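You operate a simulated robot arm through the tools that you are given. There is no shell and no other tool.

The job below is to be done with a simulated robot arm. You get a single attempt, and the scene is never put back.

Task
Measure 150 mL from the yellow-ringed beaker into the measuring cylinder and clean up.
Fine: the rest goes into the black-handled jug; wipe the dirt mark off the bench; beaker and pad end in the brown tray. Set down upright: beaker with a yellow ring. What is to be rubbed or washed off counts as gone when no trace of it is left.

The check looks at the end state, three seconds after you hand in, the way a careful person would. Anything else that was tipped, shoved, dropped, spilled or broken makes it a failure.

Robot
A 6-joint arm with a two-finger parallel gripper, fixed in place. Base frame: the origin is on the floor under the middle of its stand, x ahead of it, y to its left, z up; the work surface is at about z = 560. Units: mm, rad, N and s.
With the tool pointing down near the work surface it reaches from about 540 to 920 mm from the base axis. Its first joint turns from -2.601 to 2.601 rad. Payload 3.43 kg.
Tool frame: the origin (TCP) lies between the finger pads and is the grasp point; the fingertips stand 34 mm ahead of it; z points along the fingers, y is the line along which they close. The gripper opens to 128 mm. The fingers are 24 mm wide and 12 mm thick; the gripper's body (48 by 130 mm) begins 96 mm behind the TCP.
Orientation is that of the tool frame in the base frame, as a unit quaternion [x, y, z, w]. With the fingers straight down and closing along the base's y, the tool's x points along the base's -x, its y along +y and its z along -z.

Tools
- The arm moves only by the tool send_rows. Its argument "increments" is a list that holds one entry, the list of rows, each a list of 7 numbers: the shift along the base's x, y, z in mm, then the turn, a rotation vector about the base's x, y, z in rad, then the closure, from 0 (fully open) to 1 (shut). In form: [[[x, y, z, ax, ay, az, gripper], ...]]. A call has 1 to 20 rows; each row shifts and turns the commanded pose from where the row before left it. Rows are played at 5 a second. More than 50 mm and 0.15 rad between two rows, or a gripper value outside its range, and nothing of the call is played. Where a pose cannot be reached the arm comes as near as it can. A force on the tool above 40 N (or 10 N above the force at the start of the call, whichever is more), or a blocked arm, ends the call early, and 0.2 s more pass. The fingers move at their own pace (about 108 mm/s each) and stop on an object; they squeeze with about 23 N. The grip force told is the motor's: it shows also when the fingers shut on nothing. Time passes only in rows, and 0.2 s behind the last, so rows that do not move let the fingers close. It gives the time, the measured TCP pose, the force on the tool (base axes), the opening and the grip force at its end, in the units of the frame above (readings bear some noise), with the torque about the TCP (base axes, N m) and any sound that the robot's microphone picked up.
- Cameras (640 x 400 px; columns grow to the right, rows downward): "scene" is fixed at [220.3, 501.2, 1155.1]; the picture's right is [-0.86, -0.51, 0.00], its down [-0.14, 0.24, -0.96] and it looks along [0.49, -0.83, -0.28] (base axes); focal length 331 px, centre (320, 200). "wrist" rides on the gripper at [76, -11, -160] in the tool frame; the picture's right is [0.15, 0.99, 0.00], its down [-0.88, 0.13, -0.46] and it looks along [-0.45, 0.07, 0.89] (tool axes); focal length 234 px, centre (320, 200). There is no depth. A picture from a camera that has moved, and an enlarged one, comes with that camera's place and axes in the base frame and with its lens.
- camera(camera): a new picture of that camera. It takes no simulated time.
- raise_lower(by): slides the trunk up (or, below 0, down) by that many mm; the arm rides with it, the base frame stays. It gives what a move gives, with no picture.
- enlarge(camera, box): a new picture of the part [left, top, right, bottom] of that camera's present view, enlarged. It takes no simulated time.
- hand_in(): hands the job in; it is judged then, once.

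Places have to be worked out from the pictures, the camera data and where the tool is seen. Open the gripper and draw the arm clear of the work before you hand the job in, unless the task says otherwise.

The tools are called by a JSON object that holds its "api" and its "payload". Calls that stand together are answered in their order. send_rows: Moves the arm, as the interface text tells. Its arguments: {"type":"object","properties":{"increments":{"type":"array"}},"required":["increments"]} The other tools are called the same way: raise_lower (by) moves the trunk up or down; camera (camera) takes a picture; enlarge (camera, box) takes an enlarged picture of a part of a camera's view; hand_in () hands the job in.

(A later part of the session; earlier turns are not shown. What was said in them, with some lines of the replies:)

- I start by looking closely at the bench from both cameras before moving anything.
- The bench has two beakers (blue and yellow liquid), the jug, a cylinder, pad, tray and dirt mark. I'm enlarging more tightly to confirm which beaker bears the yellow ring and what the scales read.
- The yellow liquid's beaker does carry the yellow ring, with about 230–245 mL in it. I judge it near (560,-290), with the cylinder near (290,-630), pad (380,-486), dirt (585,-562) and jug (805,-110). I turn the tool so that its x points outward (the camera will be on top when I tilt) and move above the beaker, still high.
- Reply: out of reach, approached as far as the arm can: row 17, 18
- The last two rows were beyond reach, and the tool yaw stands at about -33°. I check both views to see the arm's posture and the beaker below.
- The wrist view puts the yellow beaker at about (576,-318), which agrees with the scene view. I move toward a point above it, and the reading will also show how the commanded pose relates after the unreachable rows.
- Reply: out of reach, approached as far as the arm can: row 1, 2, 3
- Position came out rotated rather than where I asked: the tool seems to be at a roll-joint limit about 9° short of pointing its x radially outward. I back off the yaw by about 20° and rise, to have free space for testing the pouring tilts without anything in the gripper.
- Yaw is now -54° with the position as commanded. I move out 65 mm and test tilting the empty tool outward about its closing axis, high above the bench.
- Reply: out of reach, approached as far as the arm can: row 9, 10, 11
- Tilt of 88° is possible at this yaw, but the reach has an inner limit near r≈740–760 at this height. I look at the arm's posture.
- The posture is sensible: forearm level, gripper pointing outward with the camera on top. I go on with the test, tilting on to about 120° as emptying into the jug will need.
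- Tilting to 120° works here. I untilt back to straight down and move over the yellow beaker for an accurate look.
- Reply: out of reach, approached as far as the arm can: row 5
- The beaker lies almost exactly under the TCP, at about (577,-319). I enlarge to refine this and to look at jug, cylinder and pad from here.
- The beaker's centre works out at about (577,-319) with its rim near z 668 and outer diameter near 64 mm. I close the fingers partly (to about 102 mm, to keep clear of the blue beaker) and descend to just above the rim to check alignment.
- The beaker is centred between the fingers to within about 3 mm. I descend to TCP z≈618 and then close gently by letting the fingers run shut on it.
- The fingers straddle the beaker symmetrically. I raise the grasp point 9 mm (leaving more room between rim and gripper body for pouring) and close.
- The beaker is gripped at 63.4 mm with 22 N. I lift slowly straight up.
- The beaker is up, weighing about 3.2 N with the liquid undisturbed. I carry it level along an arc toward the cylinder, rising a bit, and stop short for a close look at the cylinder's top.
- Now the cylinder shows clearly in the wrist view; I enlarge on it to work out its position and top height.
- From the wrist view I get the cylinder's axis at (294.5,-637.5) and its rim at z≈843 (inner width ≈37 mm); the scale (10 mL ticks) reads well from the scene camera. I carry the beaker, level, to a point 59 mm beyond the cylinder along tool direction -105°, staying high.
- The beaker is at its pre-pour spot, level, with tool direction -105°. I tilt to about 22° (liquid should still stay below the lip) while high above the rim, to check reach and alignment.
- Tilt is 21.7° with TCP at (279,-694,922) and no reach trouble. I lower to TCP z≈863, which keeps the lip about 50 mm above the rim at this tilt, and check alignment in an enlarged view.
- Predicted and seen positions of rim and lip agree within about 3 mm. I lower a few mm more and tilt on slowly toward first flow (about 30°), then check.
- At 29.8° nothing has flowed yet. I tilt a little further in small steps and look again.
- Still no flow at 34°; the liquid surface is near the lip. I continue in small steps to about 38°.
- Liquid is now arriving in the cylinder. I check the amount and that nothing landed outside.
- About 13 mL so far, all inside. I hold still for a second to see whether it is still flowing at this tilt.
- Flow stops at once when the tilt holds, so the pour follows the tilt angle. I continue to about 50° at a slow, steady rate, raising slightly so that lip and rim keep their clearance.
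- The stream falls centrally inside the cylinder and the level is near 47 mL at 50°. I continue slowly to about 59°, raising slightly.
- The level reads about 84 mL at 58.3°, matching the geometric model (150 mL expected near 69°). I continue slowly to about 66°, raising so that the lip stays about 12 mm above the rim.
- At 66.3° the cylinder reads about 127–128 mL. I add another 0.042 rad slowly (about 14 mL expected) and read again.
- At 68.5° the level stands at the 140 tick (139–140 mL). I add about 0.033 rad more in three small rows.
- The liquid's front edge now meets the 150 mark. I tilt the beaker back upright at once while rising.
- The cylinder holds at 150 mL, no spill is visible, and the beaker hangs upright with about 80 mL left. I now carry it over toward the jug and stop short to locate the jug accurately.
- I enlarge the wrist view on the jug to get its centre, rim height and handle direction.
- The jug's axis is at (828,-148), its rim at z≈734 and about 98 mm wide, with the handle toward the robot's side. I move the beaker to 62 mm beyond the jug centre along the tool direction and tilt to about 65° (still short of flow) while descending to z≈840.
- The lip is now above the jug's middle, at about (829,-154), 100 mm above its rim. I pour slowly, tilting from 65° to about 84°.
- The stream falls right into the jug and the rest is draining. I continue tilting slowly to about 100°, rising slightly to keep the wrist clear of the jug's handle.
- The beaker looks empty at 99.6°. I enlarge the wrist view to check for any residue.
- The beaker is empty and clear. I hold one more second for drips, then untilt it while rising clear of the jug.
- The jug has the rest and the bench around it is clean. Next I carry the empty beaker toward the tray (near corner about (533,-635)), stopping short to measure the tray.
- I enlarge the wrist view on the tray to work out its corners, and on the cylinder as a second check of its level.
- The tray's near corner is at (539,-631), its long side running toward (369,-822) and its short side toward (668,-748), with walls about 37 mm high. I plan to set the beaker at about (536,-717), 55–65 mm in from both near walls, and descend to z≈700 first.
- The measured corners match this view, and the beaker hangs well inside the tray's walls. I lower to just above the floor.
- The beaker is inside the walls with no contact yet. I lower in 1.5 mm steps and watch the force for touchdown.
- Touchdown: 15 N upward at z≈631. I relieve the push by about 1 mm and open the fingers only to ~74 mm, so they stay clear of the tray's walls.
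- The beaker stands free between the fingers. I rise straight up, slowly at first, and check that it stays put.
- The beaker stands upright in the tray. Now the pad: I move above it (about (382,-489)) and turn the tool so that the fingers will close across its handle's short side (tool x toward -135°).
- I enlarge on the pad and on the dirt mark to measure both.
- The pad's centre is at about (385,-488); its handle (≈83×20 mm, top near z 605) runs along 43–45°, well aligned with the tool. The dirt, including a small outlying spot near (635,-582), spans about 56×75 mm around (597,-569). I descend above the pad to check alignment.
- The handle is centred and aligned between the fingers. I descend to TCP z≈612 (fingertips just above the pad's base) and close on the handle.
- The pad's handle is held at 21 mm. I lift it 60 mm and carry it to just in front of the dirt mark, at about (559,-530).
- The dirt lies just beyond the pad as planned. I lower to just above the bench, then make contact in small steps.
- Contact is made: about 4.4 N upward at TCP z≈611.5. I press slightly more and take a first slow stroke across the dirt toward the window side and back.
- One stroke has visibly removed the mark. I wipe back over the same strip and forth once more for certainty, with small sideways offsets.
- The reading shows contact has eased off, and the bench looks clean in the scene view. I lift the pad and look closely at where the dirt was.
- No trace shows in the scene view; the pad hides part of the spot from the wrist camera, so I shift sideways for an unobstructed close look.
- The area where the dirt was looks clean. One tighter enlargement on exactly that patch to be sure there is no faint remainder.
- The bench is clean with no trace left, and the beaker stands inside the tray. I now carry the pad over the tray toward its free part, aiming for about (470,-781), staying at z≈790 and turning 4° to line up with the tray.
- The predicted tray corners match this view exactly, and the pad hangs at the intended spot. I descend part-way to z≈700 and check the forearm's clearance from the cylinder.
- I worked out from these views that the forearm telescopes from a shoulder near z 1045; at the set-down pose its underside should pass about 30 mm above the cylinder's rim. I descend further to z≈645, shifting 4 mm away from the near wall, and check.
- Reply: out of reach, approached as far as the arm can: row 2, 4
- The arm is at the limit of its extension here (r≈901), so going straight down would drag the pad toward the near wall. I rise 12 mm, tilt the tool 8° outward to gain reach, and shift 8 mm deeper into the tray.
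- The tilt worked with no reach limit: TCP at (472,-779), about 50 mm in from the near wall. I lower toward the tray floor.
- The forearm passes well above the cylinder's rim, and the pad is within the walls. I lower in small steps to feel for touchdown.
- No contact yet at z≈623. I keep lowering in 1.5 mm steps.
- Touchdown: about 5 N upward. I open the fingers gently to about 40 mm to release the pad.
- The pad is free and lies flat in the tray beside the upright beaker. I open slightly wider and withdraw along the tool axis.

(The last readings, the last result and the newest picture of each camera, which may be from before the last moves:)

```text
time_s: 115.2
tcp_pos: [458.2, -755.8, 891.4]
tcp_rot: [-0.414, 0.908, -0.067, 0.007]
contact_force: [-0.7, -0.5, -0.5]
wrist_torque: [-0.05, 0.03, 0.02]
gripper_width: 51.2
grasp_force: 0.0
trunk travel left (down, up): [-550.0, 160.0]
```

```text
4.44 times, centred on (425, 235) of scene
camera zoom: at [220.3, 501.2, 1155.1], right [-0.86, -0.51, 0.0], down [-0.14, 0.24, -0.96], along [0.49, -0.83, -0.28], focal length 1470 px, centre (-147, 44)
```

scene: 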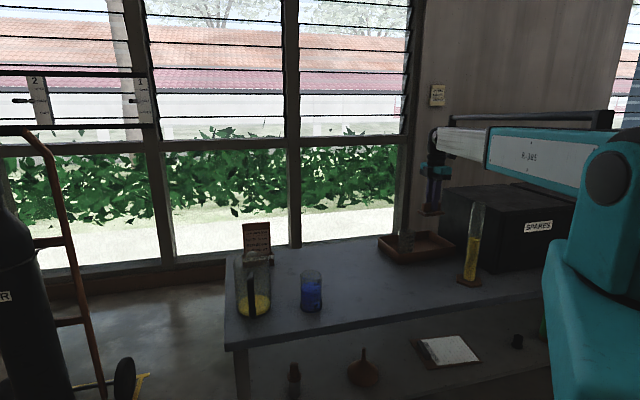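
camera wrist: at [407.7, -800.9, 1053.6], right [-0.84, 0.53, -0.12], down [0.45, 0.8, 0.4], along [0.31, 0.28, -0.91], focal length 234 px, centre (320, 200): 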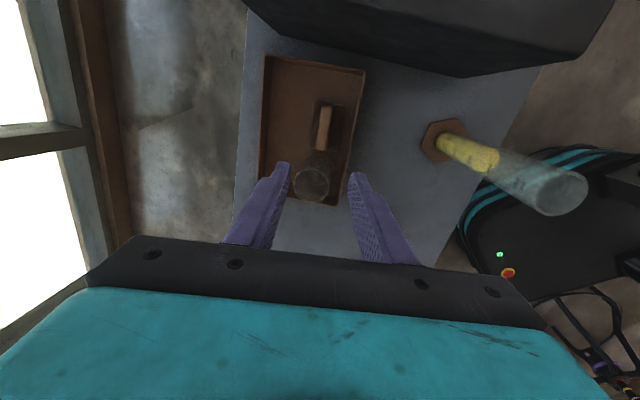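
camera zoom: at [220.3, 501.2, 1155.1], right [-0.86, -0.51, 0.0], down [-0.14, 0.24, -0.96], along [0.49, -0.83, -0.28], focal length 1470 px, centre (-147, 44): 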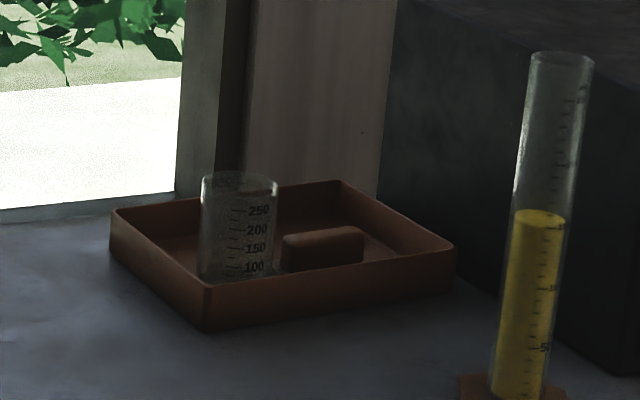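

Beaker and pad both sit in the tray. I enlarge the tray from above and recheck the cylinder's level and the bench around cylinder and jug for stray drops.

{"api": "enlarge", "payload": {"camera": "wrist", "box": [245, 40, 385, 215]}}

{"api": "enlarge", "payload": {"camera": "scene", "box": [466, 225, 490, 255]}}

{"api": "enlarge", "payload": {"camera": "scene", "box": [225, 235, 345, 330]}}

{"api": "enlarge", "payload": {"camera": "scene", "box": [390, 230, 520, 320]}}

```text
2.29 times, centred on (315, 128) of wrist
camera zoom: at [407.7, -800.9, 1053.6], right [-0.84, 0.53, -0.12], down [0.45, 0.8, 0.4], along [0.31, 0.28, -0.91], focal length 535 px, centre (331, 366)
```

zoom: 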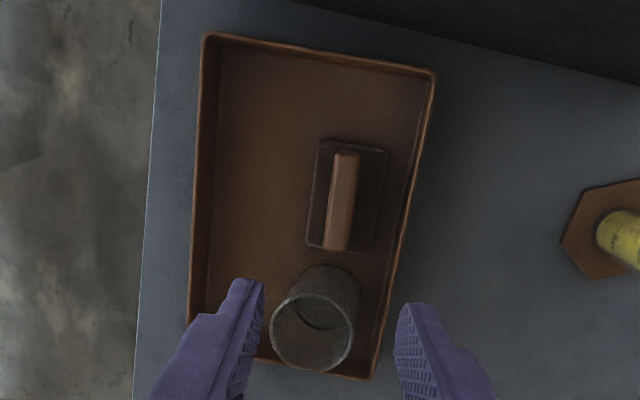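

```text
13.33 times, centred on (478, 240) of scene
camera zoom: at [220.3, 501.2, 1155.1], right [-0.86, -0.51, 0.0], down [-0.14, 0.24, -0.96], along [0.49, -0.83, -0.28], focal length 4409 px, centre (-1787, -333)
```

zoom: 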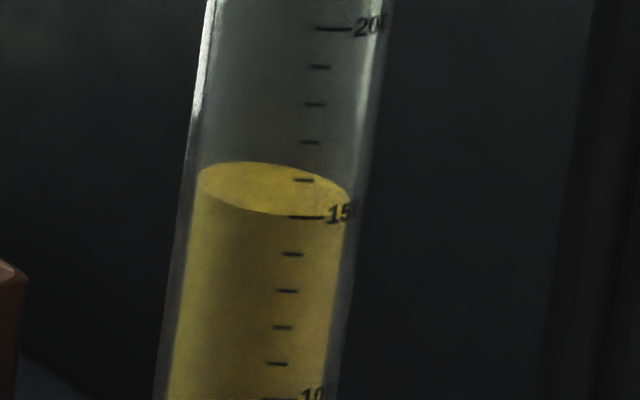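

```text
4.21 times, centred on (285, 282) of scene
camera zoom: at [220.3, 501.2, 1155.1], right [-0.86, -0.51, 0.0], down [-0.14, 0.24, -0.96], along [0.49, -0.83, -0.28], focal length 1392 px, centre (467, -147)
```

zoom: 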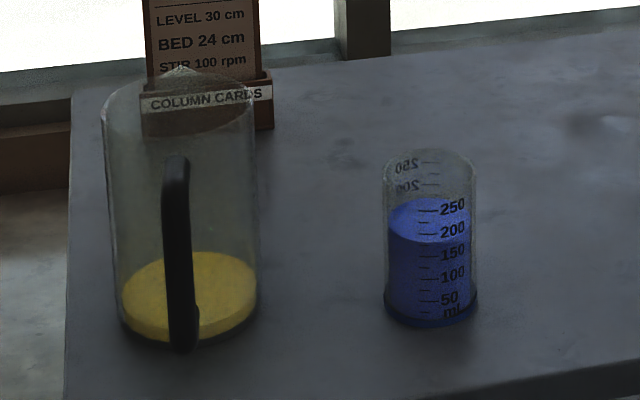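

```text
4.44 times, centred on (455, 275) of scene
camera zoom: at [220.3, 501.2, 1155.1], right [-0.86, -0.51, 0.0], down [-0.14, 0.24, -0.96], along [0.49, -0.83, -0.28], focal length 1470 px, centre (-280, -133)
```

zoom: 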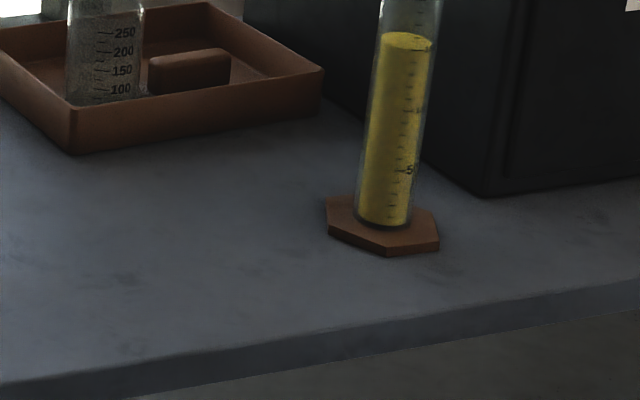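

Everything checks out: 150 mL in the cylinder, the rest in the jug, the bench clean, beaker upright and pad flat in the tray. I level the tool, rise and draw the arm back clear of the work with the gripper open.

{"api": "send_rows", "payload": {"increments": [[[0, 0, 30, 0, 0, 0, 0.4], [0, 0, 40, 0.06, 0.036, 0, 0.2], [0, 0, 40, 0.06, 0.036, 0, 0], [-5, 15, 30, 0, 0, 0, 0], [-10, 33, 15, 0, 0, 0, 0], [-12, 38, 10, 0, 0, 0, 0], [-12, 38, 10, 0, 0, 0, 0], [-12, 38, 10, 0, 0, 0, 0], [-10, 33, 10, 0, 0, 0, 0], [-6, 20, 5, 0, 0, 0, 0], [0, 0, 0, 0, 0, 0, 0]]]}}

{"api": "camera", "payload": {"camera": "scene"}}

{"api": "camera", "payload": {"camera": "wrist"}}

```text
time_s: 117.6
tcp_pos: [392.7, -537.8, 1092.3]
tcp_rot: [-0.416, 0.909, 0.003, -0.001]
contact_force: [-1.3, -0.3, 0.0]
wrist_torque: [0.02, -0.02, 0.01]
gripper_width: 127.9
grasp_force: 0.0
trunk travel left (down, up): [-550.0, 160.0]
```

```text
taken
```

scene: 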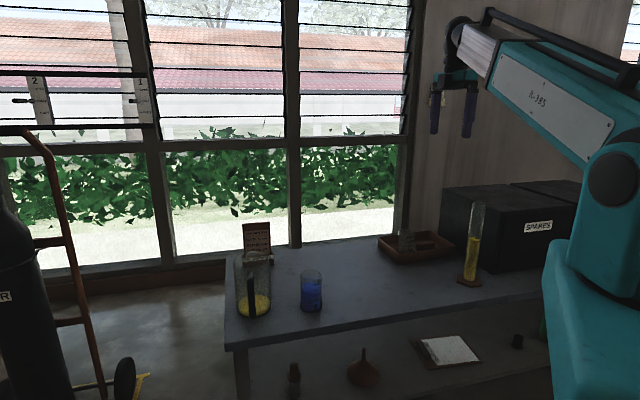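

```text
taken
camera wrist: at [352.3, -602.6, 1251.0], right [-0.84, 0.54, 0.01], down [0.48, 0.75, 0.46], along [0.24, 0.39, -0.89], focal length 234 px, centre (320, 200)
```

wrist: 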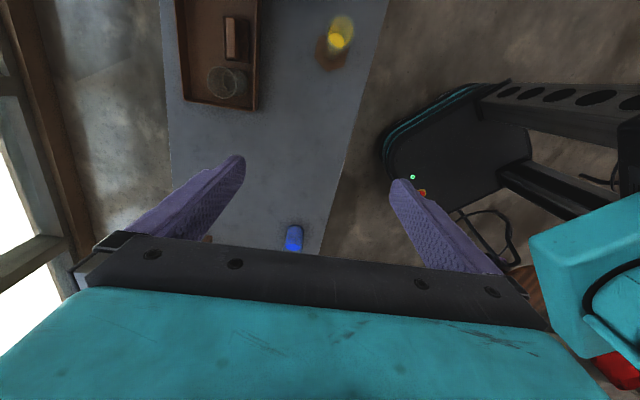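

The arm is clear and the gripper open. One last enlarged look over the whole bench for any trace or drop before handing in.

{"api": "enlarge", "payload": {"camera": "wrist", "box": [160, 0, 400, 240]}}

{"api": "enlarge", "payload": {"camera": "scene", "box": [320, 230, 500, 320]}}

```text
1.67 times, centred on (280, 120) of wrist
camera zoom: at [352.3, -602.6, 1251.0], right [-0.84, 0.54, 0.01], down [0.48, 0.75, 0.46], along [0.24, 0.39, -0.89], focal length 390 px, centre (387, 333)
```

zoom: 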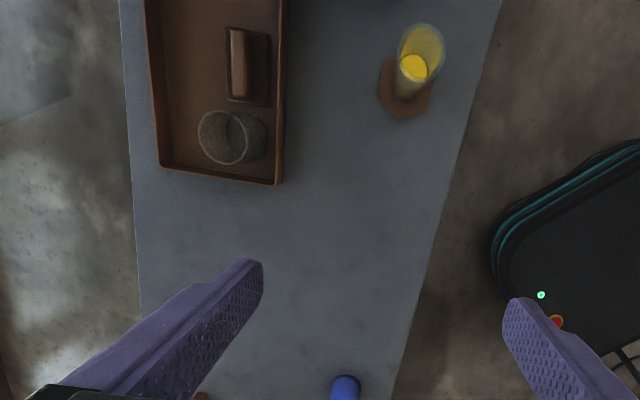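

```text
3.56 times, centred on (410, 275) of scene
camera zoom: at [220.3, 501.2, 1155.1], right [-0.86, -0.51, 0.0], down [-0.14, 0.24, -0.96], along [0.49, -0.83, -0.28], focal length 1176 px, centre (0, -67)
```

zoom: 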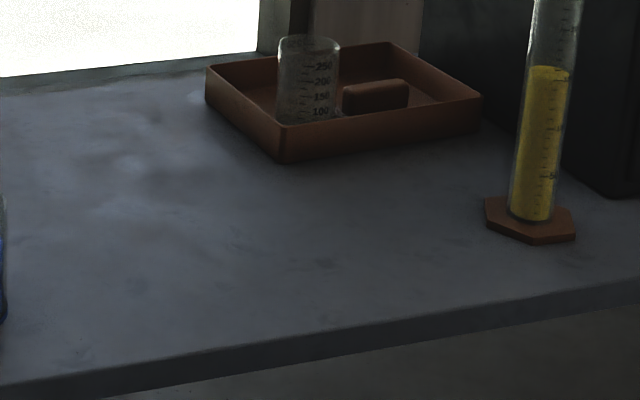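

The bench is clean and the cylinder stands at 150 mL. The rest is in the jug, the beaker is upright and the pad flat in the tray, and the blue beaker and everything else is untouched. I hand the job in.

{"api": "hand_in", "payload": {}}

```text
The job is handed in.
```

The job is done and handed in; I don't have the check's result.

- **Measured amount:** the liquid in the measuring cylinder stands at the 150 mL mark, read from the scene camera to within about 1–2 mL.
- **Rest of the liquid:** the remaining roughly 80 mL went into the black-handled jug. I saw no drops on the bench.
- **Dirt mark:** wiped off with the pad. Close-up views of the spot show no trace left.
- **Brown tray:** the yellow-ringed beaker stands upright in it, empty, with the pad flat beside it.

I saw nothing else on the bench moved, tipped or spilled. The arm is drawn back with the gripper open.
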